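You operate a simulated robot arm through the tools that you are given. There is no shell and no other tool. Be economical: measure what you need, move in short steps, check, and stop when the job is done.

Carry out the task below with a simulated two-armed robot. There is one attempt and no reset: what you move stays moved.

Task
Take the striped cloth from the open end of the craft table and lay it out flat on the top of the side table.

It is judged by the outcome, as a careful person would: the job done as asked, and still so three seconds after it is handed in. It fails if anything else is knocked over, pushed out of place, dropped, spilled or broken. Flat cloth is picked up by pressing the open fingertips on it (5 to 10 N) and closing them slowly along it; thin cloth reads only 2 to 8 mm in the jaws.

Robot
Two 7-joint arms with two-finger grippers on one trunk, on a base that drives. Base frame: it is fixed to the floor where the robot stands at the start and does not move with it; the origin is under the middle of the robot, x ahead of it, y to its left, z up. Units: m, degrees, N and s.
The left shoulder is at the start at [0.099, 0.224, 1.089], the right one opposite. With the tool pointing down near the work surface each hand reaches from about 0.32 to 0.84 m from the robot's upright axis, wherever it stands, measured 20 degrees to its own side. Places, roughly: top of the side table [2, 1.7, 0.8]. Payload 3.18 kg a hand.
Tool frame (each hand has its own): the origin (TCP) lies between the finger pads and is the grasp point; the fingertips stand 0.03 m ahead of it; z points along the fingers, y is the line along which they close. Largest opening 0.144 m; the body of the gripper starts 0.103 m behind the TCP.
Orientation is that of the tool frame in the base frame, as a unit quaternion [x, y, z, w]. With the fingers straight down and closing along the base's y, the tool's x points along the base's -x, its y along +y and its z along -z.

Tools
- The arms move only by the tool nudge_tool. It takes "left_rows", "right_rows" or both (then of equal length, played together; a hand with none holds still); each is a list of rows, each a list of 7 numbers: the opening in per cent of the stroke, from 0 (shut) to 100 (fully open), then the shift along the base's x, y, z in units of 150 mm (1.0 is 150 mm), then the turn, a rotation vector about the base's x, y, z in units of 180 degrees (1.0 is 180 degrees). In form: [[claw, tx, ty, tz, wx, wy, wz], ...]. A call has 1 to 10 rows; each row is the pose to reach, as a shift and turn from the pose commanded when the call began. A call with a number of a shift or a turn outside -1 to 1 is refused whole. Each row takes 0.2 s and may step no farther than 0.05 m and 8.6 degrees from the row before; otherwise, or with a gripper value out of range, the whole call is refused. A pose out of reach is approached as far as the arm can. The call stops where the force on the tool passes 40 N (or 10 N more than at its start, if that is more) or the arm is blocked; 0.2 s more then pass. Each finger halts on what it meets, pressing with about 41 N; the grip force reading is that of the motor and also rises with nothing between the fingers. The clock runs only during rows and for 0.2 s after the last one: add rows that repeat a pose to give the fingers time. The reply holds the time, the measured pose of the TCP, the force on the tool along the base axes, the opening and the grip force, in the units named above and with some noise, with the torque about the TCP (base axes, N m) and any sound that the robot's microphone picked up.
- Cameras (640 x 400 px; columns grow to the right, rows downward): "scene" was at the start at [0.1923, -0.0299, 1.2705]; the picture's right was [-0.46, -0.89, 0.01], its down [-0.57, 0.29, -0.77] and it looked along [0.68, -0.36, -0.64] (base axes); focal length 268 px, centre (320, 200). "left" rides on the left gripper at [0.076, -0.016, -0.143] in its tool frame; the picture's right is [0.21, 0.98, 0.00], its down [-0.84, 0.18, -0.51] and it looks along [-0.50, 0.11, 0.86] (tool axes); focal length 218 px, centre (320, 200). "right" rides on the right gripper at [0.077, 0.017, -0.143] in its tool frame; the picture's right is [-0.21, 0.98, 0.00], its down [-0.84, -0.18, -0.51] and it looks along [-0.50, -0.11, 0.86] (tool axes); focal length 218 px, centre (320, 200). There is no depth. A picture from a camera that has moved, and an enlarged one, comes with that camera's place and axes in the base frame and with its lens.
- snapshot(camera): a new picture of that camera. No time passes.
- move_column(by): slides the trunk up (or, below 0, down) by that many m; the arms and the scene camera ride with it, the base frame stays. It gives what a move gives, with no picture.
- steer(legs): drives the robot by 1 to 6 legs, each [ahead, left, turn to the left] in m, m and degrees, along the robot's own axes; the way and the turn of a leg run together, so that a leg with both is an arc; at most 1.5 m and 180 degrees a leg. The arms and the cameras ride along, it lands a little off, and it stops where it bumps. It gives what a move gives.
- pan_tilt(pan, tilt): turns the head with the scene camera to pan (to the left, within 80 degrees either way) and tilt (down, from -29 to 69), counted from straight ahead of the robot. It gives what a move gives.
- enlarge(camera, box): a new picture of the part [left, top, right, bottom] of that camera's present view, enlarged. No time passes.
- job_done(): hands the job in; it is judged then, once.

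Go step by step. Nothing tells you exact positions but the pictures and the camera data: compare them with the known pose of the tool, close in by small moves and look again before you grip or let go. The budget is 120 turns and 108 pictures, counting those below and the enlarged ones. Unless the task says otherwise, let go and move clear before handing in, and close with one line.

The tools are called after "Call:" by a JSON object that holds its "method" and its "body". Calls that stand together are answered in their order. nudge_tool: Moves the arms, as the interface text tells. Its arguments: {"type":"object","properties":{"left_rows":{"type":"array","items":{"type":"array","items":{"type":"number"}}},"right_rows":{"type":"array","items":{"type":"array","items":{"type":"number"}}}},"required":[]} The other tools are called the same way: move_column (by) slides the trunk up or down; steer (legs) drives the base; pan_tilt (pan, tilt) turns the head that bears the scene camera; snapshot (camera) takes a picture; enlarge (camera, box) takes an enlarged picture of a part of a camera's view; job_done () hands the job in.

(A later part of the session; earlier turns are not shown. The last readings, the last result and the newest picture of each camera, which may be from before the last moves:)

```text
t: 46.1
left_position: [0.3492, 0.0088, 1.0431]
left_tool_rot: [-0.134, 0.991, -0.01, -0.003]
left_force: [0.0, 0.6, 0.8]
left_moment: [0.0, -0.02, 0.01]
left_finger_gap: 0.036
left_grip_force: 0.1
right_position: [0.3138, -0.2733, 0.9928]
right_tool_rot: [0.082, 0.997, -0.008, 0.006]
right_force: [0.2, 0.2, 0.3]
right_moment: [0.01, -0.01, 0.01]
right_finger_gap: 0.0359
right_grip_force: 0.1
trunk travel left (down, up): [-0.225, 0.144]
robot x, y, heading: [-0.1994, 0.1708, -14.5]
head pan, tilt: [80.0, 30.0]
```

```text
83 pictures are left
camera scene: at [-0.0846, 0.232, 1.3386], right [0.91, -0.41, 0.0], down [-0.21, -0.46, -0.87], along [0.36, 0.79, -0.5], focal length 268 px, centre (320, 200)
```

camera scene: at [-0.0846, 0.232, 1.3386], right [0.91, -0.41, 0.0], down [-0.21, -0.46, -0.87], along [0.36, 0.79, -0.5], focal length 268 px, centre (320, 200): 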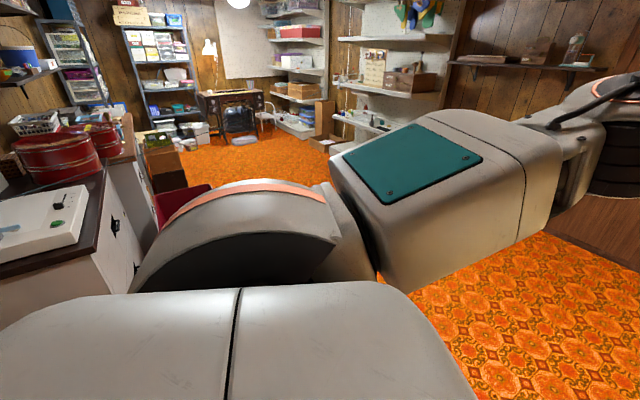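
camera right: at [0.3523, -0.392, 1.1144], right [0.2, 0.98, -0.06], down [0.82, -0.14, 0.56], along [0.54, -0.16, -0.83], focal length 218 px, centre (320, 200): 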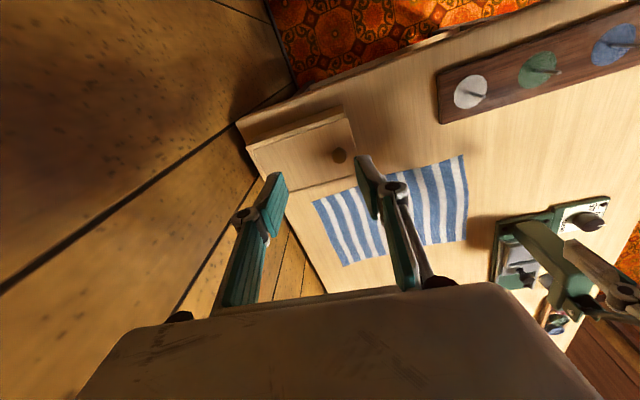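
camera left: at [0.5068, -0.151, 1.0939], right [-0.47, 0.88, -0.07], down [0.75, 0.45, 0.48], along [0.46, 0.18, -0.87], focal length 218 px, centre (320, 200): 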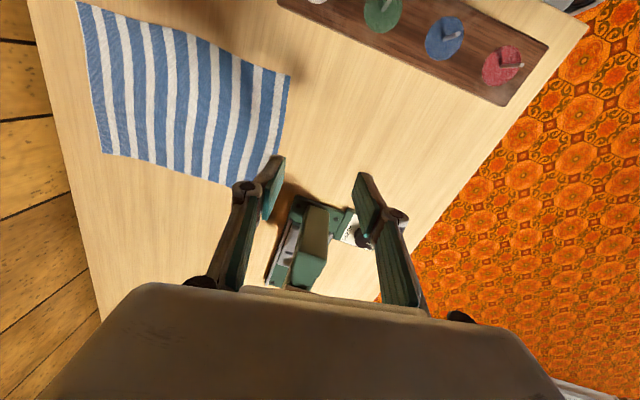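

A counter stands behind the robot, which is what I bumped, and nothing looks disturbed. The floor is open to the left, so I'll go there and work on the right arm.

Call:
{"method": "steer", "body": {"legs": [[0.05, 0.55, 0], [0.1, 0.1, 14]]}}

Call:
{"method": "nudge_tool", "body": {"right_rows": [[25, 0.2, -0.2, 0.1, 0, 0, 0], [25, 0.45, -0.3, 0.2, 0, 0, 0], [25, 0.7, -0.4, 0.3, 0, 0, 0], [25, 0.95, -0.4, 0.3, 0, 0, 0]]}}

```text
t: 52.7
left_position: [0.6696, 0.7659, 1.0434]
left_tool_rot: [-0.248, 0.969, -0.011, -0.001]
left_force: [0.4, -0.4, -0.8]
left_moment: [-0.03, 0.01, 0.0]
left_finger_gap: 0.036
left_grip_force: 0.1
right_position: [0.702, 0.4837, 0.9919]
right_tool_rot: [-0.037, 0.999, -0.007, 0.008]
right_force: [0.4, 0.2, 0.0]
right_moment: [-0.04, -0.02, 0.01]
right_finger_gap: 0.0359
right_grip_force: 0.1
trunk travel left (down, up): [-0.225, 0.144]
robot x, y, heading: [0.1022, 0.795, -0.9]
head pan, tilt: [80.0, 30.0]
```

```text
t: 53.7
left_position: [0.6695, 0.7657, 1.0434]
left_tool_rot: [-0.249, 0.968, -0.01, 0.0]
left_force: [0.2, 0.5, 0.5]
left_moment: [-0.03, 0.02, -0.04]
left_finger_gap: 0.0361
left_grip_force: 0.1
right_position: [0.7287, 0.4896, 0.9852]
right_tool_rot: [-0.031, 0.999, -0.009, 0.014]
right_force: [0.3, 0.2, -1.1]
right_moment: [-0.01, 0.0, 0.02]
right_finger_gap: 0.0359
right_grip_force: 0.0
right hand out of reach, approached as far as the arm can: row 1, 2, 3, 4
trunk travel left (down, up): [-0.225, 0.144]
robot x, y, heading: [0.1025, 0.7932, -0.6]
head pan, tilt: [80.0, 30.0]
```

Call:
{"method": "nudge_tool", "body": {"right_rows": [[25, -0.2, -0.2, 0.1, 0, 0, -0.04], [25, -0.3, -0.5, 0.2, 0, 0, -0.08], [25, -0.3, -0.8, 0.2, 0, 0, -0.12], [25, -0.1, -0.9, 0.2, 0, 0, -0.16], [25, 0.2, -0.9, 0.2, 0, 0, -0.16], [25, 0.5, -0.9, 0.2, 0, 0, -0.16], [25, 0.8, -0.9, 0.2, 0, 0, -0.16]]}}

Call:
{"method": "pan_tilt", "body": {"pan": -50, "tilt": 20}}

Call:
{"method": "snapshot", "body": {"camera": "scene"}}

```text
t: 55.3
left_position: [0.6686, 0.7647, 1.0434]
left_tool_rot: [-0.249, 0.968, -0.009, 0.0]
left_force: [-0.8, -1.2, -0.9]
left_moment: [0.02, 0.05, 0.04]
left_finger_gap: 0.036
left_grip_force: 0.0
right_position: [0.801, 0.3743, 0.9997]
right_tool_rot: [0.217, 0.976, -0.009, 0.009]
right_force: [0.2, 0.9, -1.3]
right_moment: [0.04, 0.0, 0.0]
right_finger_gap: 0.0359
right_grip_force: 0.1
right hand out of reach, approached as far as the arm can: row 6, 7
trunk travel left (down, up): [-0.225, 0.144]
robot x, y, heading: [0.104, 0.7952, -0.4]
head pan, tilt: [80.0, 30.0]
```

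```text
t: 57.5
left_position: [0.6698, 0.7661, 1.0437]
left_tool_rot: [-0.248, 0.969, -0.01, -0.001]
left_force: [0.3, -0.7, 0.0]
left_moment: [0.03, 0.02, -0.03]
left_finger_gap: 0.0365
left_grip_force: 0.0
right_position: [0.8007, 0.3733, 0.9977]
right_tool_rot: [0.216, 0.976, -0.009, 0.01]
right_force: [-0.3, 0.3, 0.4]
right_moment: [-0.01, 0.01, -0.04]
right_finger_gap: 0.0359
right_grip_force: 0.1
trunk travel left (down, up): [-0.225, 0.144]
robot x, y, heading: [0.1018, 0.7926, -0.8]
head pan, tilt: [-50.0, 20.0]
```

```text
82 pictures are left
camera scene: at [0.2377, 0.7199, 1.3547], right [-0.77, -0.63, 0.0], down [-0.22, 0.26, -0.94], along [0.59, -0.73, -0.34], focal length 268 px, centre (320, 200)
```

scene: 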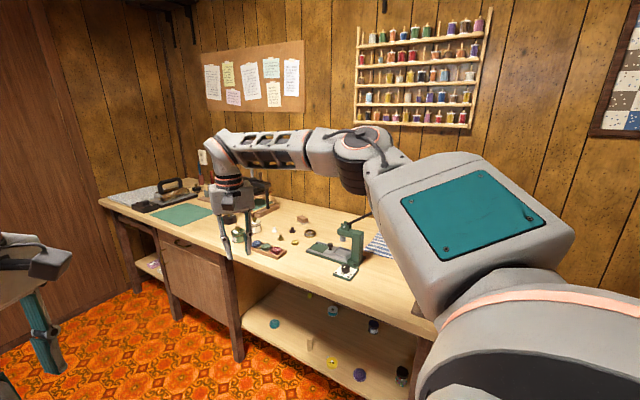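

Call:
{"method": "nudge_tool", "body": {"right_rows": [[25, 0, 0.0, 0, 0, -0.04, 0], [25, 0, 0.0, 0.0, 0, -0.08, 0], [25, 0.0, 0.1, 0.0, 0, -0.12, 0], [25, 0.1, 0.3, 0.0, 0, -0.16, 0], [25, 0.2, 0.6, 0.0, 0, -0.16, 0], [25, 0.2, 0.9, 0.0, 0, -0.16, 0]]}}

```text
t: 58.9
left_position: [0.6688, 0.765, 1.0433]
left_tool_rot: [-0.248, 0.969, -0.01, -0.001]
left_force: [0.6, -0.4, 0.3]
left_moment: [-0.01, -0.01, 0.01]
left_finger_gap: 0.036
left_grip_force: 0.0
right_position: [0.8296, 0.5093, 1.0006]
right_tool_rot: [0.21, 0.945, 0.045, 0.247]
right_force: [-0.9, 0.9, 1.0]
right_moment: [0.04, 0.03, -0.03]
right_finger_gap: 0.0362
right_grip_force: 0.1
trunk travel left (down, up): [-0.225, 0.144]
robot x, y, heading: [0.1023, 0.7953, -0.7]
head pan, tilt: [-50.0, 20.0]
```

Tilting the fingers forward freed the arm. I'll see whether it can come back to vertical from this new posture.

Call:
{"method": "nudge_tool", "body": {"right_rows": [[25, -0.3, 0.1, 0, 0, 0, 0], [25, -0.5, 0.2, 0.0, 0, 0, 0], [25, -0.5, 0.4, 0.0, 0, 0.04, 0], [25, -0.5, 0.4, 0.0, 0, 0.08, 0], [25, -0.5, 0.4, 0.0, 0, 0.12, 0], [25, -0.5, 0.4, 0.0, 0, 0.15, 0]]}}

Call:
{"method": "snapshot", "body": {"camera": "scene"}}

```text
t: 60.2
left_position: [0.6672, 0.7625, 1.0457]
left_tool_rot: [-0.248, 0.969, -0.011, 0.0]
left_force: [-0.3, 0.1, -0.2]
left_moment: [0.06, -0.02, 0.01]
left_finger_gap: 0.0362
left_grip_force: 0.0
right_position: [0.7167, 0.5496, 1.0013]
right_tool_rot: [0.214, 0.976, 0.002, 0.048]
right_force: [-0.1, -0.6, -1.2]
right_moment: [0.04, -0.02, 0.03]
right_finger_gap: 0.0361
right_grip_force: 0.2
right hand out of reach, approached as far as the arm can: row 5, 6
trunk travel left (down, up): [-0.225, 0.144]
robot x, y, heading: [0.101, 0.7945, -0.6]
head pan, tilt: [-50.0, 20.0]
```

```text
81 pictures are left
camera scene: at [0.2362, 0.7188, 1.355], right [-0.78, -0.63, 0.0], down [-0.22, 0.27, -0.94], along [0.59, -0.73, -0.34], focal length 268 px, centre (320, 200)
```

scene: 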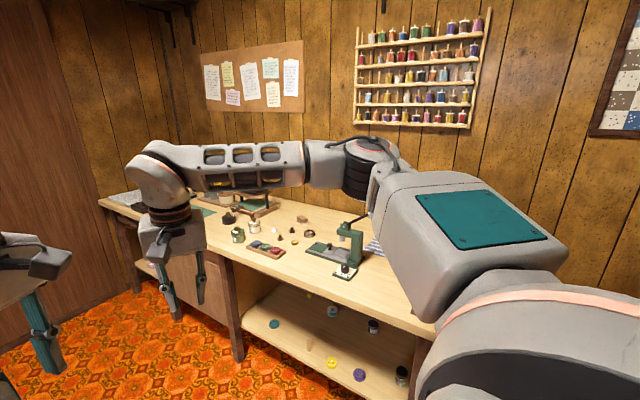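

I can work with the right hand tilted slightly forward. I'll raise the trunk, drive back to the end of the craft table at about -24° heading, and approach the corners from there.

Call:
{"method": "move_column", "body": {"by": 0.1}}

Call:
{"method": "steer", "body": {"legs": [[-0.1, -0.5, 0], [0, -0.24, 0], [0, 0, -24]]}}

Call:
{"method": "pan_tilt", "body": {"pan": -5, "tilt": 45}}

Call:
{"method": "snapshot", "body": {"camera": "scene"}}

```text
t: 61.6
left_position: [0.6689, 0.7657, 1.1422]
left_tool_rot: [-0.25, 0.968, -0.011, -0.001]
left_force: [0.0, -0.4, -0.6]
left_moment: [0.02, 0.01, 0.01]
left_finger_gap: 0.0361
left_grip_force: 0.0
right_position: [0.7187, 0.5498, 1.1033]
right_tool_rot: [0.214, 0.976, 0.003, 0.05]
right_force: [0.2, 1.1, -0.6]
right_moment: [0.01, -0.02, -0.01]
right_finger_gap: 0.0361
right_grip_force: 0.0
trunk travel left (down, up): [-0.325, 0.044]
robot x, y, heading: [0.1055, 0.7939, -0.9]
head pan, tilt: [-50.0, 20.0]
```

```text
t: 70.1
left_position: [0.4968, -0.2138, 1.1438]
left_tool_rot: [-0.04, 0.999, -0.01, -0.002]
left_force: [-0.5, -0.3, -0.6]
left_moment: [0.01, 0.01, 0.02]
left_finger_gap: 0.0361
left_grip_force: 0.0
right_position: [0.4526, -0.4289, 1.1043]
right_tool_rot: [0.414, 0.909, -0.007, 0.049]
right_force: [-0.3, -0.1, -0.6]
right_moment: [0.0, 0.04, 0.02]
right_finger_gap: 0.0359
right_grip_force: 0.1
trunk travel left (down, up): [-0.325, 0.044]
robot x, y, heading: [-0.0038, 0.0442, -25.2]
head pan, tilt: [-50.0, 20.0]
```

```text
t: 71.2
left_position: [0.497, -0.2123, 1.1443]
left_tool_rot: [-0.039, 0.999, -0.01, -0.003]
left_force: [-0.1, -0.2, -0.4]
left_moment: [0.01, 0.01, -0.02]
left_finger_gap: 0.0361
left_grip_force: 0.1
right_position: [0.453, -0.43, 1.1047]
right_tool_rot: [0.413, 0.909, -0.007, 0.049]
right_force: [-0.1, 0.2, 0.3]
right_moment: [0.01, -0.02, 0.02]
right_finger_gap: 0.0359
right_grip_force: 0.0
trunk travel left (down, up): [-0.325, 0.044]
robot x, y, heading: [-0.0078, 0.05, -25.1]
head pan, tilt: [-5.0, 45.0]
```

```text
80 pictures are left
camera scene: at [0.0991, -0.0134, 1.4188], right [-0.5, -0.86, 0.0], down [-0.61, 0.35, -0.71], along [0.61, -0.35, -0.71], focal length 268 px, centre (320, 200)
```

scene: 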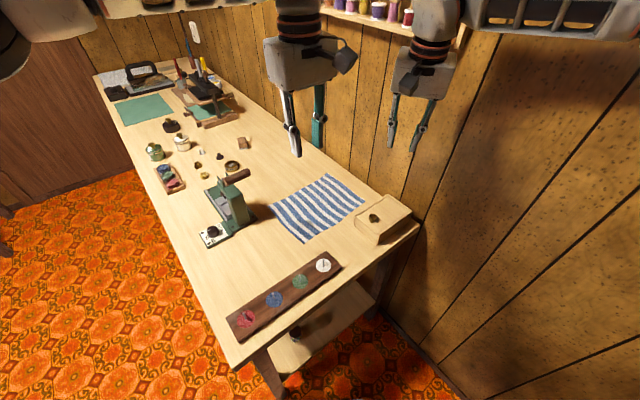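

Everything is still in place, and the corners check out again. I'll lower the trunk, then move the left hand to A and the right hand, tilted forward, to C.

Call:
{"method": "move_column", "body": {"by": -0.15}}

Call:
{"method": "nudge_tool", "body": {"left_rows": [[25, 0.05, 0, 0, 0, 0, 0.01], [25, 0.1, -0.02, 0, 0, 0, 0.02], [25, 0.2, -0.05, 0, 0, 0, 0.03], [25, 0.3, -0.08, 0, 0, 0, 0.036], [25, 0.35, -0.1, 0, 0, 0, 0.036], [25, 0.4, -0.1, 0, 0, 0, 0.036]], "right_rows": [[25, 0.1, 0, 0, -0.008, -0.017, 0.03], [25, 0.25, 0, 0, -0.016, -0.034, 0.06], [25, 0.4, 0, 0, -0.024, -0.051, 0.09], [25, 0.6, 0, 0, -0.032, -0.068, 0.12], [25, 0.8, 0, 0, -0.04, -0.085, 0.15], [25, 0.95, -0.05, 0, -0.047, -0.1, 0.18]]}}

Call:
{"method": "snapshot", "body": {"camera": "scene"}}

```text
t: 73.0
left_position: [0.4962, -0.2132, 0.9966]
left_tool_rot: [-0.04, 0.999, -0.01, -0.001]
left_force: [0.4, -0.2, 0.3]
left_moment: [-0.05, -0.05, -0.04]
left_finger_gap: 0.0364
left_grip_force: 0.0
right_position: [0.4525, -0.4311, 0.9552]
right_tool_rot: [0.414, 0.909, -0.007, 0.052]
right_force: [0.4, -0.3, 1.5]
right_moment: [-0.01, -0.05, -0.02]
right_finger_gap: 0.0358
right_grip_force: 0.1
trunk travel left (down, up): [-0.175, 0.194]
robot x, y, heading: [-0.0045, 0.0458, -25.1]
head pan, tilt: [-5.0, 45.0]
```

```text
t: 74.4
left_position: [0.5566, -0.2288, 0.9932]
left_tool_rot: [-0.096, 0.995, -0.009, -0.003]
left_force: [-0.4, 0.3, 0.2]
left_moment: [0.01, 0.01, 0.02]
left_finger_gap: 0.036
left_grip_force: 0.1
right_position: [0.5907, -0.4394, 0.9544]
right_tool_rot: [0.137, 0.966, 0.004, 0.219]
right_force: [0.3, -0.9, -0.9]
right_moment: [-0.01, -0.01, 0.01]
right_finger_gap: 0.0359
right_grip_force: 0.1
right hand out of reach, approached as far as the arm can: row 6
trunk travel left (down, up): [-0.175, 0.194]
robot x, y, heading: [-0.0038, 0.0476, -24.7]
head pan, tilt: [-5.0, 45.0]
```

```text
79 pictures are left
camera scene: at [0.1694, -0.0463, 1.2628], right [-0.5, -0.87, 0.0], down [-0.61, 0.35, -0.71], along [0.61, -0.35, -0.71], focal length 268 px, centre (320, 200)
```

scene: 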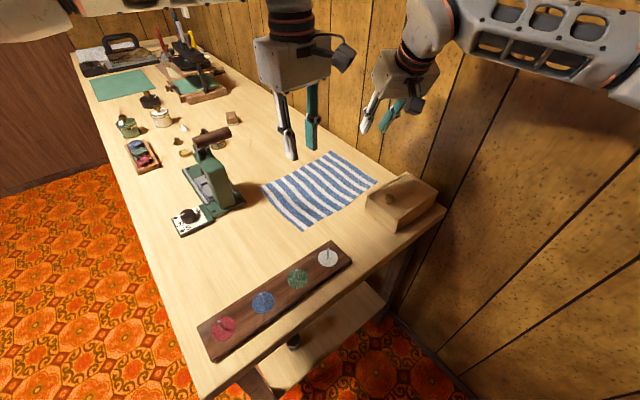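

Both hands are now above their corners. I'll make small y corrections and go down to about 3 cm above the cloth, then check with the wrist cameras.

Call:
{"method": "nudge_tool", "body": {"left_rows": [[25, 0, -0.01, -0.25, 0, 0, 0], [25, 0, -0.03, -0.5, 0, 0, 0], [25, 0, -0.05, -0.75, 0, 0, 0], [25, 0, -0.05, -0.95, 0, 0, 0]], "right_rows": [[25, 0.0, 0.02, -0.2, 0, 0, 0], [25, 0, 0.04, -0.4, 0, 0, 0], [25, 0, 0.08, -0.6, 0, 0, 0], [25, 0.0, 0.08, -0.75, 0, 0, 0]]}}

Call:
{"method": "snapshot", "body": {"camera": "left"}}

Call:
{"method": "snapshot", "body": {"camera": "right"}}

Call:
{"method": "enlarge", "body": {"camera": "scene", "box": [220, 80, 460, 230]}}

```text
t: 75.4
left_position: [0.5584, -0.2356, 0.85]
left_tool_rot: [-0.097, 0.995, -0.009, -0.003]
left_force: [-0.1, 0.0, 0.3]
left_moment: [0.02, 0.04, 0.02]
left_finger_gap: 0.036
left_grip_force: 0.1
right_position: [0.5846, -0.4325, 0.8426]
right_tool_rot: [0.136, 0.966, 0.005, 0.22]
right_force: [-0.4, -0.7, 0.0]
right_moment: [0.0, 0.03, 0.0]
right_finger_gap: 0.0363
right_grip_force: 0.0
right hand out of reach, approached as far as the arm can: row 3, 4
trunk travel left (down, up): [-0.175, 0.194]
robot x, y, heading: [-0.006, 0.0466, -25.1]
head pan, tilt: [-5.0, 45.0]
```

```text
78 pictures are left
camera left: at [0.4873, -0.2636, 0.9946], right [-0.39, 0.92, -0.02], down [0.79, 0.35, 0.5], along [0.46, 0.18, -0.87], focal length 218 px, centre (320, 200)
```

left: 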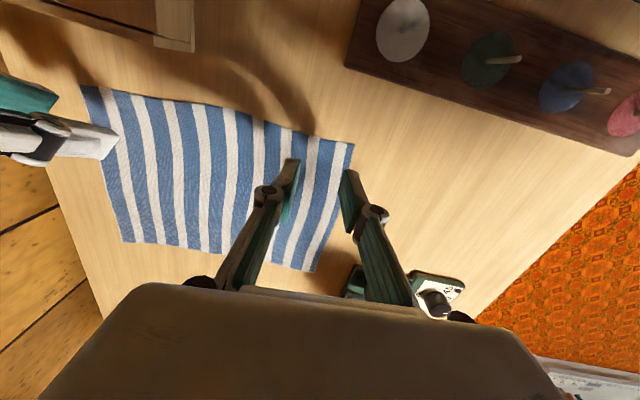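

```text
77 pictures are left
camera right: at [0.4621, -0.3887, 0.9395], right [0.44, 0.89, 0.16], down [0.47, -0.37, 0.8], along [0.77, -0.28, -0.58], focal length 218 px, centre (320, 200)
```

right: 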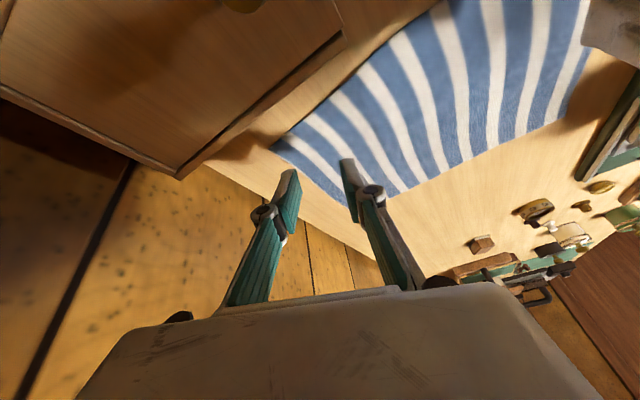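

```text
2.67 times, centred on (340, 155) of scene
camera zoom: at [0.1702, -0.0466, 1.2626], right [-0.5, -0.87, 0.0], down [-0.61, 0.35, -0.71], along [0.61, -0.35, -0.71], focal length 715 px, centre (267, 320)
```

zoom: 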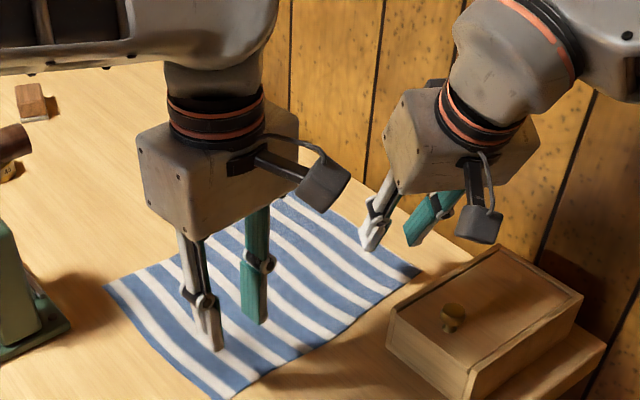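

The wrist views place A at (0.536,-0.210) and C at (0.588,-0.477). I'll make small corrections and go down close to contact, tilting the right hand slightly more for reach.

Call:
{"method": "nudge_tool", "body": {"left_rows": [[25, 0.01, -0.06, -0.12, 0, 0, 0], [25, 0.02, -0.12, -0.24, 0, 0, 0], [25, 0.03, -0.13, -0.33, 0, 0, 0], [25, 0.03, -0.13, -0.33, 0, 0, 0]], "right_rows": [[25, 0.03, 0.0, -0.08, -0.006, -0.012, 0], [25, 0.06, 0, -0.15, -0.012, -0.025, 0], [25, 0.08, 0, -0.23, -0.014, -0.03, 0], [25, 0.08, 0, -0.23, -0.014, -0.03, 0]]}}

Call:
{"method": "enlarge", "body": {"camera": "scene", "box": [220, 80, 460, 230]}}

```text
t: 76.4
left_position: [0.5625, -0.2551, 0.8028]
left_tool_rot: [-0.096, 0.995, -0.01, -0.003]
left_force: [0.3, 0.5, 0.6]
left_moment: [0.02, 0.01, 0.03]
left_finger_gap: 0.036
left_grip_force: 0.0
right_position: [0.5885, -0.4343, 0.8118]
right_tool_rot: [0.132, 0.954, -0.01, 0.268]
right_force: [-0.1, 1.0, 0.5]
right_moment: [0.0, -0.04, 0.0]
right_finger_gap: 0.0359
right_grip_force: 0.0
right hand out of reach, approached as far as the arm can: row 3, 4
trunk travel left (down, up): [-0.175, 0.194]
robot x, y, heading: [-0.0083, 0.0415, -25.2]
head pan, tilt: [-5.0, 45.0]
```

```text
2.67 times, centred on (340, 155) of scene
camera zoom: at [0.1691, -0.046, 1.263], right [-0.5, -0.87, 0.0], down [-0.61, 0.35, -0.71], along [0.61, -0.35, -0.71], focal length 715 px, centre (267, 320)
```

zoom: 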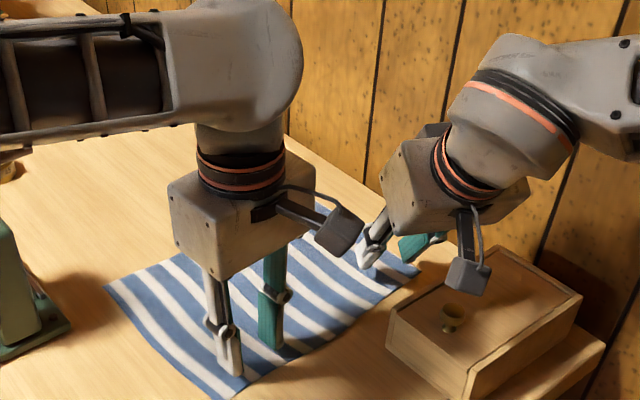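

The right camera will pass about 3 cm above the box knob, so I'll keep the tilt and come down in small steps while watching force.

Call:
{"method": "nudge_tool", "body": {"left_rows": [[25, 0, 0, -0.03, 0, 0, 0], [25, 0, 0, -0.06, 0, 0, 0], [25, 0, 0, -0.06, 0, 0, 0]], "right_rows": [[25, 0.03, 0, -0.04, 0, 0, 0], [25, 0.05, 0, -0.09, 0, 0, 0], [25, 0.05, 0, -0.09, 0, 0, 0]]}}

```text
t: 77.2
left_position: [0.5628, -0.2547, 0.7946]
left_tool_rot: [-0.096, 0.995, -0.01, -0.002]
left_force: [-0.9, 0.2, -0.6]
left_moment: [0.03, -0.01, 0.01]
left_finger_gap: 0.0359
left_grip_force: 0.1
right_position: [0.5878, -0.4383, 0.8027]
right_tool_rot: [0.132, 0.954, -0.011, 0.268]
right_force: [0.3, -0.5, -0.2]
right_moment: [0.02, 0.01, 0.02]
right_finger_gap: 0.0361
right_grip_force: 0.0
right hand out of reach, approached as far as the arm can: row 1, 2, 3
trunk travel left (down, up): [-0.175, 0.194]
robot x, y, heading: [-0.0081, 0.0473, -25.1]
head pan, tilt: [-5.0, 45.0]
```

Call:
{"method": "nudge_tool", "body": {"left_rows": [[25, 0, 0, -0.015, 0, 0, 0], [25, 0, 0, -0.03, 0, 0, 0]], "right_rows": [[25, 0.0, 0, -0.03, 0, 0, 0], [25, 0.0, 0, -0.05, 0, 0, 0]]}}

```text
t: 77.8
left_position: [0.5623, -0.2565, 0.7914]
left_tool_rot: [-0.097, 0.995, -0.011, 0.0]
left_force: [1.8, 3.2, 14.4]
left_moment: [0.4, 0.08, -0.08]
left_finger_gap: 0.0365
left_grip_force: 0.5
right_position: [0.5846, -0.4393, 0.798]
right_tool_rot: [0.131, 0.954, -0.01, 0.268]
right_force: [0.4, -1.7, -0.6]
right_moment: [-0.01, 0.02, 0.01]
right_finger_gap: 0.0361
right_grip_force: 0.0
right hand out of reach, approached as far as the arm can: row 2
trunk travel left (down, up): [-0.175, 0.194]
robot x, y, heading: [-0.0123, 0.0433, -25.0]
head pan, tilt: [-5.0, 45.0]
```

The left fingertips are touching, at 14 N. I'll ease the left up about a millimetre and bring the right down to contact.

Call:
{"method": "nudge_tool", "body": {"left_rows": [[25, 0, 0, 0.004, 0, 0, 0], [25, 0, 0, 0.006, 0, 0, 0]], "right_rows": [[25, 0.03, 0, -0.015, 0, 0, 0], [25, 0.03, 0, -0.03, 0, 0, 0]]}}

Call:
{"method": "enlarge", "body": {"camera": "scene", "box": [260, 120, 420, 220]}}

Call:
{"method": "snapshot", "body": {"camera": "right"}}

```text
t: 78.4
left_position: [0.5625, -0.2548, 0.7922]
left_tool_rot: [-0.095, 0.995, -0.01, 0.0]
left_force: [3.5, 2.3, 19.7]
left_moment: [0.56, 0.08, -0.05]
left_finger_gap: 0.0364
left_grip_force: 0.5
right_position: [0.5843, -0.4407, 0.7939]
right_tool_rot: [0.132, 0.954, -0.011, 0.269]
right_force: [-0.7, 0.3, -0.3]
right_moment: [-0.01, 0.01, 0.01]
right_finger_gap: 0.0361
right_grip_force: 0.1
right hand out of reach, approached as far as the arm can: row 1, 2
trunk travel left (down, up): [-0.175, 0.194]
robot x, y, heading: [-0.0078, 0.0468, -25.0]
head pan, tilt: [-5.0, 45.0]
```

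```text
4.00 times, centred on (340, 170) of scene
camera zoom: at [0.1682, -0.0452, 1.2634], right [-0.5, -0.87, 0.0], down [-0.61, 0.35, -0.71], along [0.61, -0.35, -0.71], focal length 1072 px, centre (240, 320)
```

zoom: 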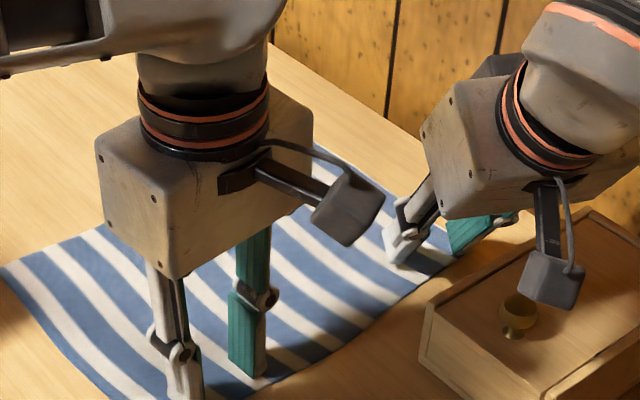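

```text
73 pictures are left
camera right: at [0.4536, -0.3944, 0.8779], right [0.42, 0.89, 0.16], down [0.39, -0.33, 0.86], along [0.82, -0.3, -0.49], focal length 218 px, centre (320, 200)
```

right: 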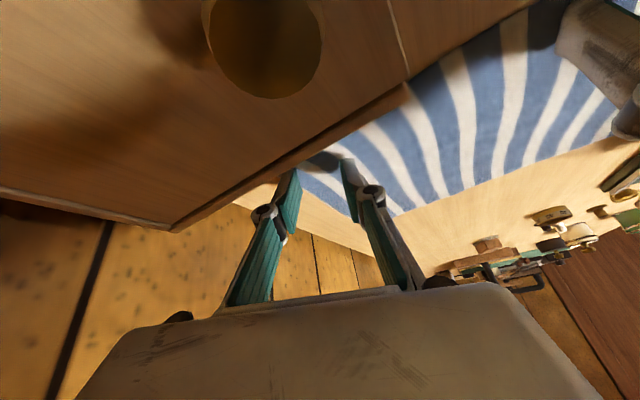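

The right outer finger would miss the cloth edge and the camera is close to the knob, so I need a little more reach. I'll raise the trunk 4 cm and creep the base 2.5 cm forward, then place the hands again.

Call:
{"method": "move_column", "body": {"by": 0.04}}

Call:
{"method": "steer", "body": {"legs": [[0.025, 0, 0]]}}

Call:
{"method": "enlarge", "body": {"camera": "scene", "box": [220, 80, 460, 230]}}

```text
t: 79.2
left_position: [0.5622, -0.2557, 0.8268]
left_tool_rot: [-0.096, 0.995, -0.008, -0.003]
left_force: [0.0, -0.5, -0.8]
left_moment: [0.03, 0.0, 0.03]
left_finger_gap: 0.036
left_grip_force: 0.2
right_position: [0.5909, -0.4452, 0.8999]
right_tool_rot: [0.126, 0.941, -0.024, 0.314]
right_force: [0.5, 0.3, 0.1]
right_moment: [0.0, -0.02, 0.04]
right_finger_gap: 0.0362
right_grip_force: 0.0
trunk travel left (down, up): [-0.215, 0.154]
robot x, y, heading: [-0.0118, 0.0452, -25.3]
head pan, tilt: [-5.0, 45.0]
```

```text
t: 80.0
left_position: [0.5851, -0.2666, 0.8291]
left_tool_rot: [-0.096, 0.995, -0.01, -0.002]
left_force: [0.3, -0.4, -0.1]
left_moment: [0.01, 0.04, -0.04]
left_finger_gap: 0.0358
left_grip_force: 0.1
right_position: [0.6134, -0.456, 0.9031]
right_tool_rot: [0.126, 0.941, -0.025, 0.315]
right_force: [0.8, 0.0, -0.6]
right_moment: [-0.02, -0.01, 0.02]
right_finger_gap: 0.0361
right_grip_force: 0.0
trunk travel left (down, up): [-0.215, 0.154]
robot x, y, heading: [0.0155, 0.0372, -25.2]
head pan, tilt: [-5.0, 45.0]
```

```text
2.67 times, centred on (340, 155) of scene
camera zoom: at [0.1617, -0.0426, 1.3055], right [-0.5, -0.87, 0.0], down [-0.61, 0.35, -0.71], along [0.61, -0.35, -0.71], focal length 715 px, centre (267, 320)
```

zoom: 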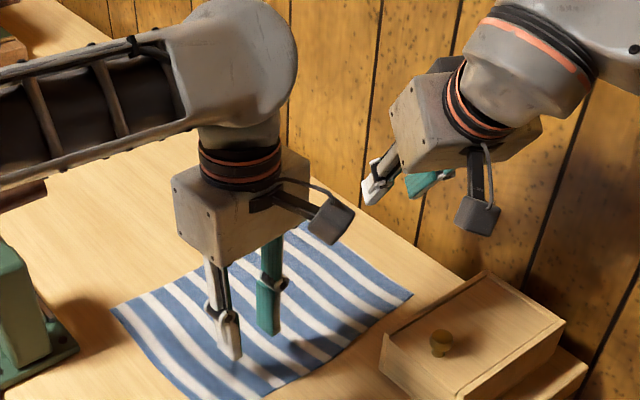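

Call:
{"method": "nudge_tool", "body": {"left_rows": [[25, -0.05, 0.02, 0, 0, 0, 0], [25, -0.1, 0.05, 0, 0, 0, 0], [25, -0.16, 0.07, 0, 0, 0, 0], [25, -0.16, 0.07, 0, 0, 0, 0]], "right_rows": [[25, -0.03, 0.03, -0.1, 0.009, 0.018, 0.025], [25, -0.06, 0.06, -0.2, 0.018, 0.037, 0.05], [25, -0.1, 0.12, -0.3, 0.026, 0.056, 0.075], [25, -0.1, 0.12, -0.4, 0.035, 0.075, 0.1]]}}

Call:
{"method": "snapshot", "body": {"camera": "right"}}

Call:
{"method": "enlarge", "body": {"camera": "scene", "box": [220, 80, 460, 230]}}

```text
t: 81.0
left_position: [0.56, -0.255, 0.828]
left_tool_rot: [-0.096, 0.995, -0.01, -0.002]
left_force: [-0.3, -0.1, 0.3]
left_moment: [0.0, 0.02, 0.03]
left_finger_gap: 0.0361
left_grip_force: 0.0
right_position: [0.5689, -0.4402, 0.8514]
right_tool_rot: [-0.007, 0.979, 0.06, 0.197]
right_force: [-0.1, -0.4, -0.1]
right_moment: [-0.03, 0.02, 0.03]
right_finger_gap: 0.0359
right_grip_force: 0.0
right hand out of reach, approached as far as the arm can: row 2, 3, 4
trunk travel left (down, up): [-0.215, 0.154]
robot x, y, heading: [0.0132, 0.0352, -25.2]
head pan, tilt: [-5.0, 45.0]
```

```text
71 pictures are left
camera right: at [0.4444, -0.4413, 0.9543], right [0.16, 0.97, 0.19], down [0.59, -0.25, 0.77], along [0.79, -0.01, -0.61], focal length 218 px, centre (320, 200)
```

right: 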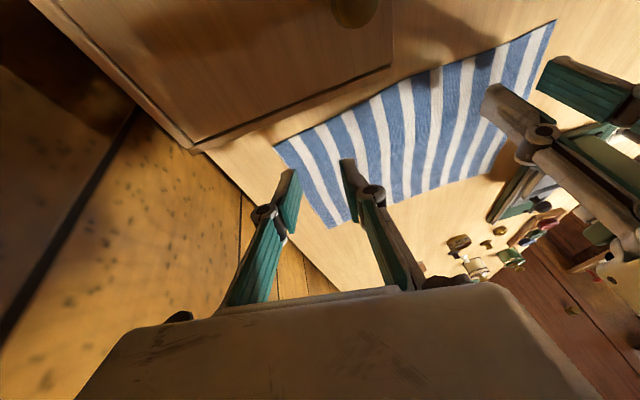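

```text
2.67 times, centred on (340, 155) of scene
camera zoom: at [0.1607, -0.0422, 1.3055], right [-0.5, -0.87, 0.0], down [-0.61, 0.35, -0.71], along [0.61, -0.35, -0.71], focal length 715 px, centre (267, 320)
```

zoom: 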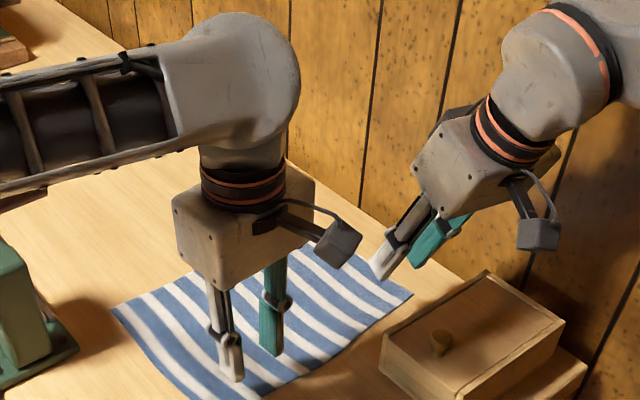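

Call:
{"method": "nudge_tool", "body": {"right_rows": [[25, 0.05, 0, 0, -0.01, -0.02, 0], [25, 0.1, 0, 0, -0.02, -0.035, 0], [25, 0.16, 0.0, 0, -0.03, -0.05, 0], [25, 0.2, 0.0, -0.05, -0.03, -0.06, 0], [25, 0.2, 0.0, -0.1, -0.03, -0.06, 0]]}}

Call:
{"method": "snapshot", "body": {"camera": "right"}}

```text
t: 82.2
left_position: [0.5595, -0.2545, 0.829]
left_tool_rot: [-0.095, 0.995, -0.01, -0.003]
left_force: [0.3, -0.4, 0.4]
left_moment: [0.0, 0.0, 0.0]
left_finger_gap: 0.0358
left_grip_force: 0.1
right_position: [0.5916, -0.4421, 0.8423]
right_tool_rot: [-0.024, 0.958, 0.014, 0.286]
right_force: [0.5, -0.1, -0.1]
right_moment: [-0.04, 0.01, 0.02]
right_finger_gap: 0.0362
right_grip_force: 0.0
right hand out of reach, approached as far as the arm can: row 3, 4, 5
trunk travel left (down, up): [-0.215, 0.154]
robot x, y, heading: [0.0144, 0.0339, -24.9]
head pan, tilt: [-5.0, 45.0]
```

```text
69 pictures are left
camera right: at [0.4486, -0.4348, 0.9186], right [0.12, 0.98, 0.13], down [0.44, -0.17, 0.88], along [0.89, -0.05, -0.45], focal length 218 px, centre (320, 200)
```

right: 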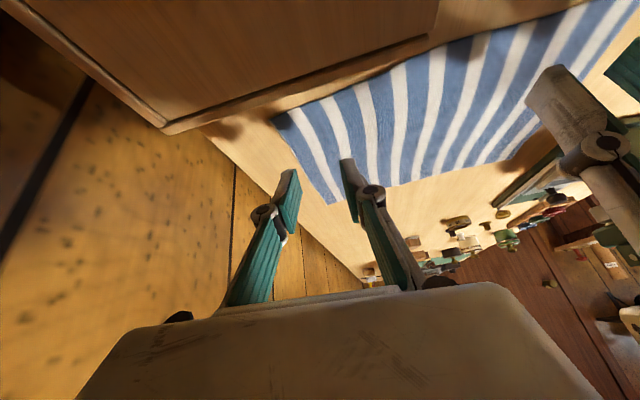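

Call:
{"method": "nudge_tool", "body": {"left_rows": [[25, 0, 0, -0.08, 0, 0, 0], [25, 0, 0, -0.16, 0, 0, 0], [25, 0, 0, -0.22, 0, 0, 0], [25, 0, 0, -0.22, 0, 0, 0]], "right_rows": [[25, 0.02, 0.02, -0.08, 0, 0, 0], [25, 0.04, 0.02, -0.16, 0, 0, 0], [25, 0.06, 0.02, -0.26, 0, 0, 0], [25, 0.06, 0.02, -0.28, 0, 0, 0]]}}

Call:
{"method": "snapshot", "body": {"camera": "right"}}

Call:
{"method": "enlarge", "body": {"camera": "scene", "box": [260, 130, 420, 230]}}

```text
t: 83.2
left_position: [0.5594, -0.2553, 0.7949]
left_tool_rot: [-0.096, 0.995, -0.01, -0.002]
left_force: [-0.7, 0.3, 0.6]
left_moment: [-0.04, 0.0, -0.02]
left_finger_gap: 0.036
left_grip_force: 0.0
right_position: [0.5784, -0.4467, 0.817]
right_tool_rot: [-0.024, 0.958, 0.016, 0.286]
right_force: [0.5, 0.1, 0.1]
right_moment: [-0.02, -0.01, -0.04]
right_finger_gap: 0.0361
right_grip_force: 0.0
right hand out of reach, approached as far as the arm can: row 1, 2, 3, 4
trunk travel left (down, up): [-0.215, 0.154]
robot x, y, heading: [0.0165, 0.0365, -25.1]
head pan, tilt: [-5.0, 45.0]
```

```text
68 pictures are left
camera right: at [0.4361, -0.4393, 0.8946], right [0.12, 0.98, 0.13], down [0.44, -0.17, 0.88], along [0.89, -0.05, -0.45], focal length 218 px, centre (320, 200)
```

right: 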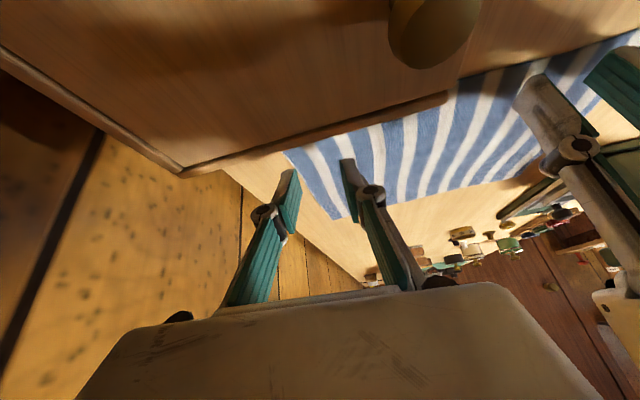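

```text
4.00 times, centred on (340, 180) of scene
camera zoom: at [0.1605, -0.0421, 1.3056], right [-0.5, -0.87, 0.0], down [-0.61, 0.35, -0.71], along [0.61, -0.35, -0.71], focal length 1072 px, centre (240, 280)
```

zoom: 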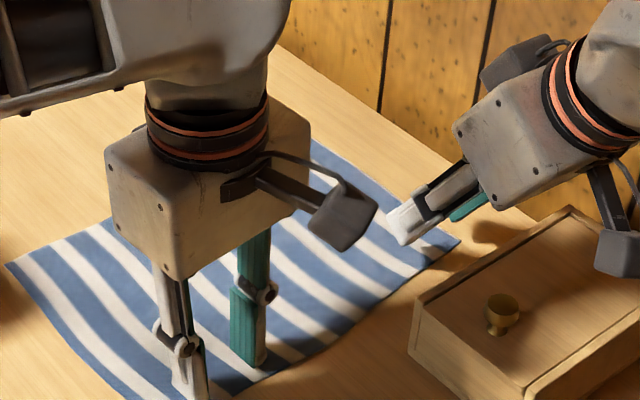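

Reach improves when the hand is closer to shoulder height, so I'll raise the hands on the arms and lower the trunk by the same amount.

Call:
{"method": "nudge_tool", "body": {"left_rows": [[25, 0, 0, 0.25, 0, 0, 0], [25, 0, 0, 0.5, 0, 0, 0], [25, 0, 0, 0.75, 0, 0, 0], [25, 0, 0, 1.0, 0, 0, 0]], "right_rows": [[25, 0.05, 0.02, 0.25, 0, 0, 0], [25, 0.1, 0.04, 0.5, 0, 0, 0], [25, 0.12, 0.05, 0.75, 0, 0, 0], [25, 0.14, 0.05, 0.95, 0, 0, 0]]}}

Call:
{"method": "move_column", "body": {"by": -0.1}}

```text
t: 84.2
left_position: [0.5585, -0.2547, 0.9466]
left_tool_rot: [-0.096, 0.995, -0.01, -0.001]
left_force: [-0.8, -0.1, -0.2]
left_moment: [0.01, -0.05, 0.0]
left_finger_gap: 0.0361
left_grip_force: 0.1
right_position: [0.599, -0.4395, 0.9598]
right_tool_rot: [-0.024, 0.958, 0.014, 0.286]
right_force: [-0.8, -0.3, 0.5]
right_moment: [0.01, 0.0, -0.02]
right_finger_gap: 0.0358
right_grip_force: 0.1
trunk travel left (down, up): [-0.215, 0.154]
robot x, y, heading: [0.0119, 0.037, -25.4]
head pan, tilt: [-5.0, 45.0]
```

```text
t: 85.5
left_position: [0.5578, -0.2503, 0.8477]
left_tool_rot: [-0.097, 0.995, -0.012, -0.002]
left_force: [-0.6, 0.3, -0.4]
left_moment: [0.01, -0.04, -0.01]
left_finger_gap: 0.0362
left_grip_force: 0.2
right_position: [0.594, -0.4332, 0.8604]
right_tool_rot: [-0.024, 0.958, 0.012, 0.285]
right_force: [0.6, 0.0, 0.5]
right_moment: [0.0, 0.03, 0.0]
right_finger_gap: 0.0361
right_grip_force: 0.0
trunk travel left (down, up): [-0.115, 0.254]
robot x, y, heading: [0.0149, 0.0326, -25.1]
head pan, tilt: [-5.0, 45.0]
```

That works. I'll lower the trunk a little more, then take some of the tilt out of the right hand and check its position.

Call:
{"method": "move_column", "body": {"by": -0.04}}

Call:
{"method": "nudge_tool", "body": {"right_rows": [[25, 0.0, 0.0, 0.0, 0, 0.03, 0.0], [25, 0.0, 0, 0, 0, 0.06, 0.01], [25, 0.0, 0, 0, 0, 0.06, 0.01]]}}

Call:
{"method": "snapshot", "body": {"camera": "right"}}

Call:
{"method": "snapshot", "body": {"camera": "left"}}

```text
t: 86.4
left_position: [0.5553, -0.2463, 0.8116]
left_tool_rot: [-0.096, 0.995, -0.017, 0.0]
left_force: [0.9, -0.3, 0.2]
left_moment: [0.05, 0.01, 0.03]
left_finger_gap: 0.0362
left_grip_force: 0.0
right_position: [0.5954, -0.4293, 0.8273]
right_tool_rot: [-0.026, 0.957, 0.007, 0.288]
right_force: [0.2, -0.7, -0.1]
right_moment: [-0.03, -0.02, -0.02]
right_finger_gap: 0.0359
right_grip_force: 0.0
trunk travel left (down, up): [-0.075, 0.294]
robot x, y, heading: [0.0147, 0.0365, -25.0]
head pan, tilt: [-5.0, 45.0]
```

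```text
t: 87.4
left_position: [0.5523, -0.2429, 0.814]
left_tool_rot: [-0.094, 0.995, -0.017, 0.001]
left_force: [0.1, 0.7, -0.1]
left_moment: [-0.03, -0.02, 0.01]
left_finger_gap: 0.0361
left_grip_force: 0.1
right_position: [0.5945, -0.4268, 0.8428]
right_tool_rot: [-0.041, 0.977, 0.006, 0.207]
right_force: [0.6, 0.1, -0.2]
right_moment: [-0.01, -0.03, 0.0]
right_finger_gap: 0.0359
right_grip_force: 0.1
trunk travel left (down, up): [-0.075, 0.294]
robot x, y, heading: [0.0111, 0.0376, -25.5]
head pan, tilt: [-5.0, 45.0]
stopped in row 3 (right hand): the arm was blocked; the commanded pose is now the measured one
```

```text
66 pictures are left
camera right: at [0.4661, -0.4214, 0.9428], right [0.11, 0.99, 0.08], down [0.58, -0.13, 0.81], along [0.81, -0.04, -0.59], focal length 218 px, centre (320, 200)
```

right: 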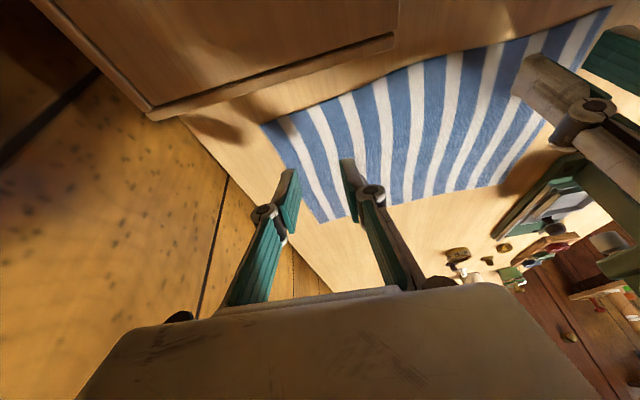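

```text
65 pictures are left
camera left: at [0.4804, -0.2686, 0.9581], right [-0.39, 0.92, -0.03], down [0.79, 0.35, 0.5], along [0.47, 0.17, -0.87], focal length 218 px, centre (320, 200)
```

left: 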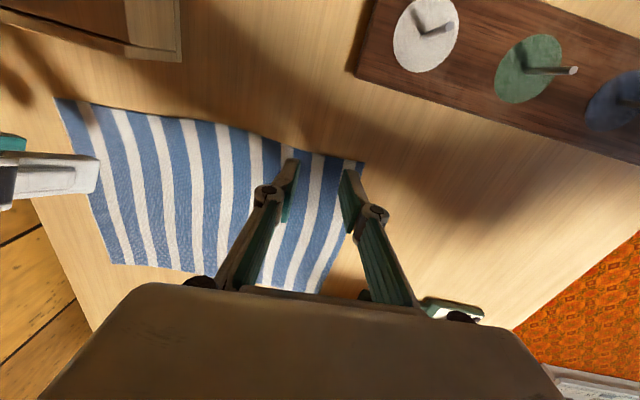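

Something blocked the arm, so I'll look for contact before going on.

Call:
{"method": "snapshot", "body": {"camera": "scene"}}

Call:
{"method": "pan_tilt", "body": {"pan": -45, "tilt": 45}}

Call:
{"method": "snapshot", "body": {"camera": "scene"}}

Call:
{"method": "pan_tilt", "body": {"pan": 45, "tilt": 50}}

Call:
{"method": "snapshot", "body": {"camera": "scene"}}

```text
64 pictures are left
camera scene: at [0.2796, -0.0837, 1.1448], right [-0.5, -0.86, 0.01], down [-0.61, 0.34, -0.72], along [0.62, -0.37, -0.7], focal length 268 px, centre (320, 200)
```

scene: 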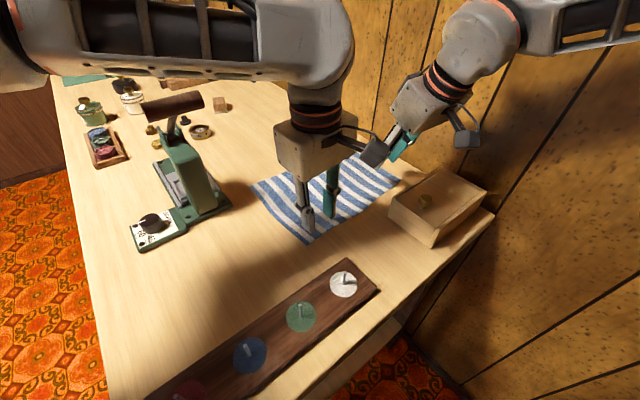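

```text
t: 88.5
left_position: [0.5534, -0.241, 0.8163]
left_tool_rot: [-0.096, 0.995, -0.019, 0.001]
left_force: [-0.4, -0.1, 1.0]
left_moment: [0.0, 0.0, 0.01]
left_finger_gap: 0.0359
left_grip_force: 0.0
right_position: [0.5944, -0.4267, 0.8426]
right_tool_rot: [-0.04, 0.978, 0.007, 0.205]
right_force: [-0.5, 0.1, 0.2]
right_moment: [-0.03, 0.0, -0.04]
right_finger_gap: 0.036
right_grip_force: 0.1
trunk travel left (down, up): [-0.075, 0.294]
robot x, y, heading: [0.0147, 0.0386, -25.2]
head pan, tilt: [-45.0, 45.0]
```

```text
63 pictures are left
camera scene: at [0.2368, -0.1178, 1.1458], right [-0.94, -0.34, 0.0], down [-0.23, 0.65, -0.72], along [0.25, -0.68, -0.69], focal length 268 px, centre (320, 200)
```

scene: 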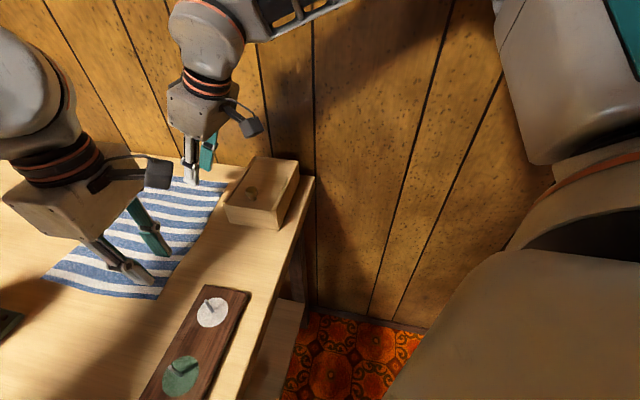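

```text
t: 90.1
left_position: [0.5537, -0.2413, 0.8171]
left_tool_rot: [-0.096, 0.995, -0.02, 0.003]
left_force: [0.2, -0.8, -0.1]
left_moment: [-0.02, 0.07, 0.04]
left_finger_gap: 0.0359
left_grip_force: 0.1
right_position: [0.5946, -0.4259, 0.8421]
right_tool_rot: [-0.04, 0.978, 0.007, 0.205]
right_force: [-0.3, -0.9, 0.5]
right_moment: [0.01, 0.02, 0.0]
right_finger_gap: 0.036
right_grip_force: 0.1
trunk travel left (down, up): [-0.075, 0.294]
robot x, y, heading: [0.0141, 0.0408, -25.2]
head pan, tilt: [45.0, 50.0]
```

```text
62 pictures are left
camera scene: at [0.2816, -0.0152, 1.1376], right [0.34, -0.94, 0.02], down [-0.71, -0.27, -0.64], along [0.61, 0.2, -0.76], focal length 268 px, centre (320, 200)
```

scene: 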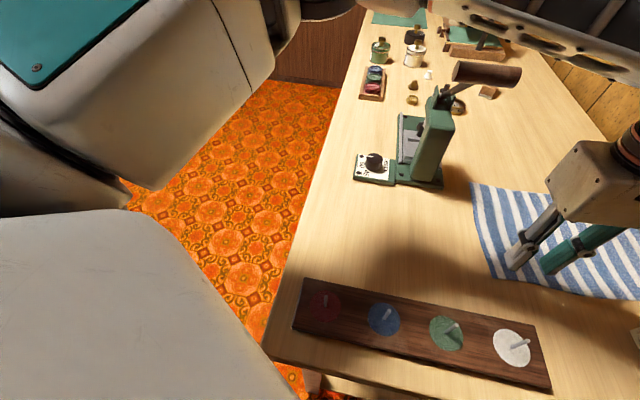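

The torso leans forward as it lowers and is now close to the table edge. I'll back the trunk up 4 cm to relieve any contact and look down at the gap.

Call:
{"method": "move_column", "body": {"by": 0.04}}

Call:
{"method": "pan_tilt", "body": {"pan": 10, "tilt": 69}}

Call:
{"method": "snapshot", "body": {"camera": "scene"}}

```text
t: 90.9
left_position: [0.5603, -0.2455, 0.8515]
left_tool_rot: [-0.097, 0.995, -0.017, -0.002]
left_force: [0.7, 0.2, 1.6]
left_moment: [0.02, 0.0, 0.03]
left_finger_gap: 0.0361
left_grip_force: 0.0
right_position: [0.6013, -0.4283, 0.8756]
right_tool_rot: [-0.044, 0.978, 0.011, 0.201]
right_force: [0.8, 0.1, -0.1]
right_moment: [0.01, 0.03, 0.01]
right_finger_gap: 0.0361
right_grip_force: 0.0
trunk travel left (down, up): [-0.115, 0.254]
robot x, y, heading: [0.0161, 0.0328, -25.4]
head pan, tilt: [45.0, 50.0]
```

```text
t: 91.9
left_position: [0.5593, -0.2463, 0.8519]
left_tool_rot: [-0.096, 0.995, -0.018, -0.002]
left_force: [0.1, 0.0, -0.1]
left_moment: [-0.01, 0.04, -0.02]
left_finger_gap: 0.0358
left_grip_force: 0.0
right_position: [0.6014, -0.4286, 0.8756]
right_tool_rot: [-0.043, 0.979, 0.01, 0.199]
right_force: [0.1, -0.2, 0.3]
right_moment: [0.0, -0.01, 0.0]
right_finger_gap: 0.036
right_grip_force: 0.1
trunk travel left (down, up): [-0.115, 0.254]
robot x, y, heading: [0.0143, 0.0359, -25.1]
head pan, tilt: [10.0, 68.8]
```

```text
61 pictures are left
camera scene: at [0.2328, -0.0442, 1.1656], right [-0.26, -0.97, 0.01], down [-0.9, 0.24, -0.36], along [0.35, -0.11, -0.93], focal length 268 px, centre (320, 200)
```

scene: 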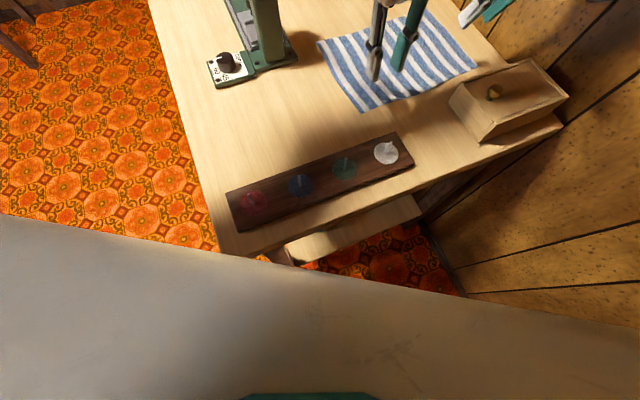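

The chest clears the table at this height. I'll lower both hands on the arms from here.

Call:
{"method": "nudge_tool", "body": {"left_rows": [[25, 0, -0.02, -0.12, 0, 0, 0], [25, 0, -0.04, -0.22, 0, 0, 0], [25, 0, -0.05, -0.3, 0, 0, 0], [25, 0, -0.05, -0.34, 0, 0, 0]], "right_rows": [[25, -0.01, -0.03, -0.15, 0, 0, 0], [25, -0.02, -0.06, -0.3, 0, 0, 0], [25, -0.02, -0.07, -0.42, 0, 0, 0], [25, -0.02, -0.07, -0.5, 0, 0, 0]]}}

Call:
{"method": "snapshot", "body": {"camera": "right"}}

Call:
{"method": "snapshot", "body": {"camera": "left"}}

```text
t: 93.1
left_position: [0.5538, -0.2512, 0.8043]
left_tool_rot: [-0.095, 0.995, -0.018, 0.0]
left_force: [-0.1, 0.7, -1.3]
left_moment: [0.03, -0.01, 0.03]
left_finger_gap: 0.0358
left_grip_force: 0.1
right_position: [0.5964, -0.4391, 0.8131]
right_tool_rot: [-0.044, 0.977, 0.004, 0.209]
right_force: [0.2, 0.2, 0.2]
right_moment: [0.06, 0.0, -0.02]
right_finger_gap: 0.0358
right_grip_force: 0.0
trunk travel left (down, up): [-0.115, 0.254]
robot x, y, heading: [0.0138, 0.0401, -25.2]
head pan, tilt: [10.0, 68.8]
stopped in row 4 (right hand): the arm was blocked; the commanded pose is now the measured one
```

```text
60 pictures are left
camera right: at [0.4673, -0.4326, 0.912], right [0.1, 0.99, 0.08], down [0.57, -0.12, 0.81], along [0.81, -0.04, -0.58], focal length 218 px, centre (320, 200)
```

right: 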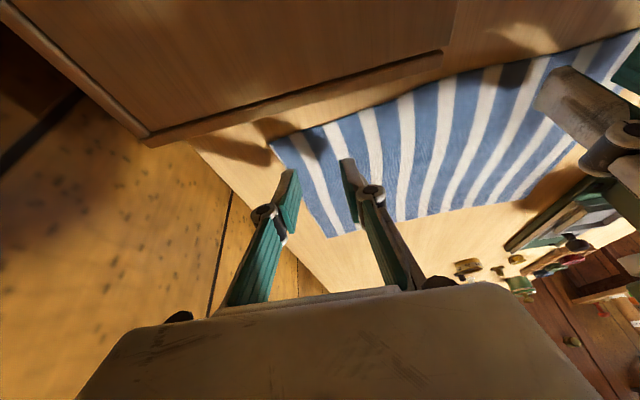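

```text
59 pictures are left
camera left: at [0.4822, -0.2763, 0.9477], right [-0.39, 0.92, -0.03], down [0.79, 0.35, 0.5], along [0.47, 0.17, -0.87], focal length 218 px, centre (320, 200)
```

left: 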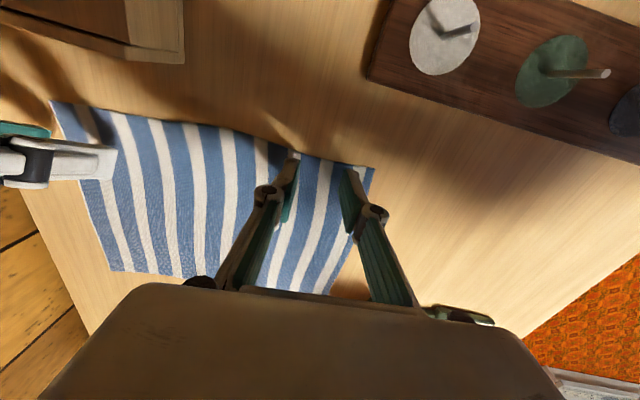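

Call:
{"method": "pan_tilt", "body": {"pan": -65, "tilt": 10}}

Call:
{"method": "snapshot", "body": {"camera": "scene"}}

```text
t: 94.6
left_position: [0.5541, -0.2509, 0.8042]
left_tool_rot: [-0.095, 0.995, -0.02, 0.0]
left_force: [0.7, -0.1, 1.0]
left_moment: [-0.04, 0.0, 0.0]
left_finger_gap: 0.036
left_grip_force: 0.0
right_position: [0.5957, -0.4382, 0.8105]
right_tool_rot: [-0.042, 0.977, 0.005, 0.208]
right_force: [0.8, 1.1, -0.5]
right_moment: [0.01, 0.02, -0.02]
right_finger_gap: 0.0361
right_grip_force: 0.1
trunk travel left (down, up): [-0.115, 0.254]
robot x, y, heading: [0.0172, 0.0362, -25.5]
head pan, tilt: [-65.0, 10.0]
```

```text
58 pictures are left
camera scene: at [0.1703, -0.1142, 1.2516], right [-1.0, 0.0, -0.01], down [0.01, 0.16, -0.99], along [0.0, -0.99, -0.16], focal length 268 px, centre (320, 200)
```

scene: 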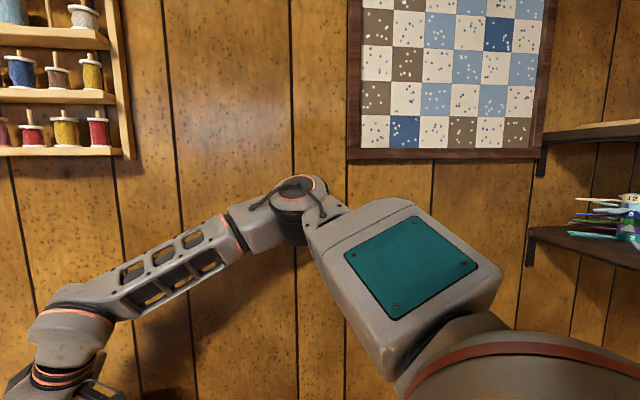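

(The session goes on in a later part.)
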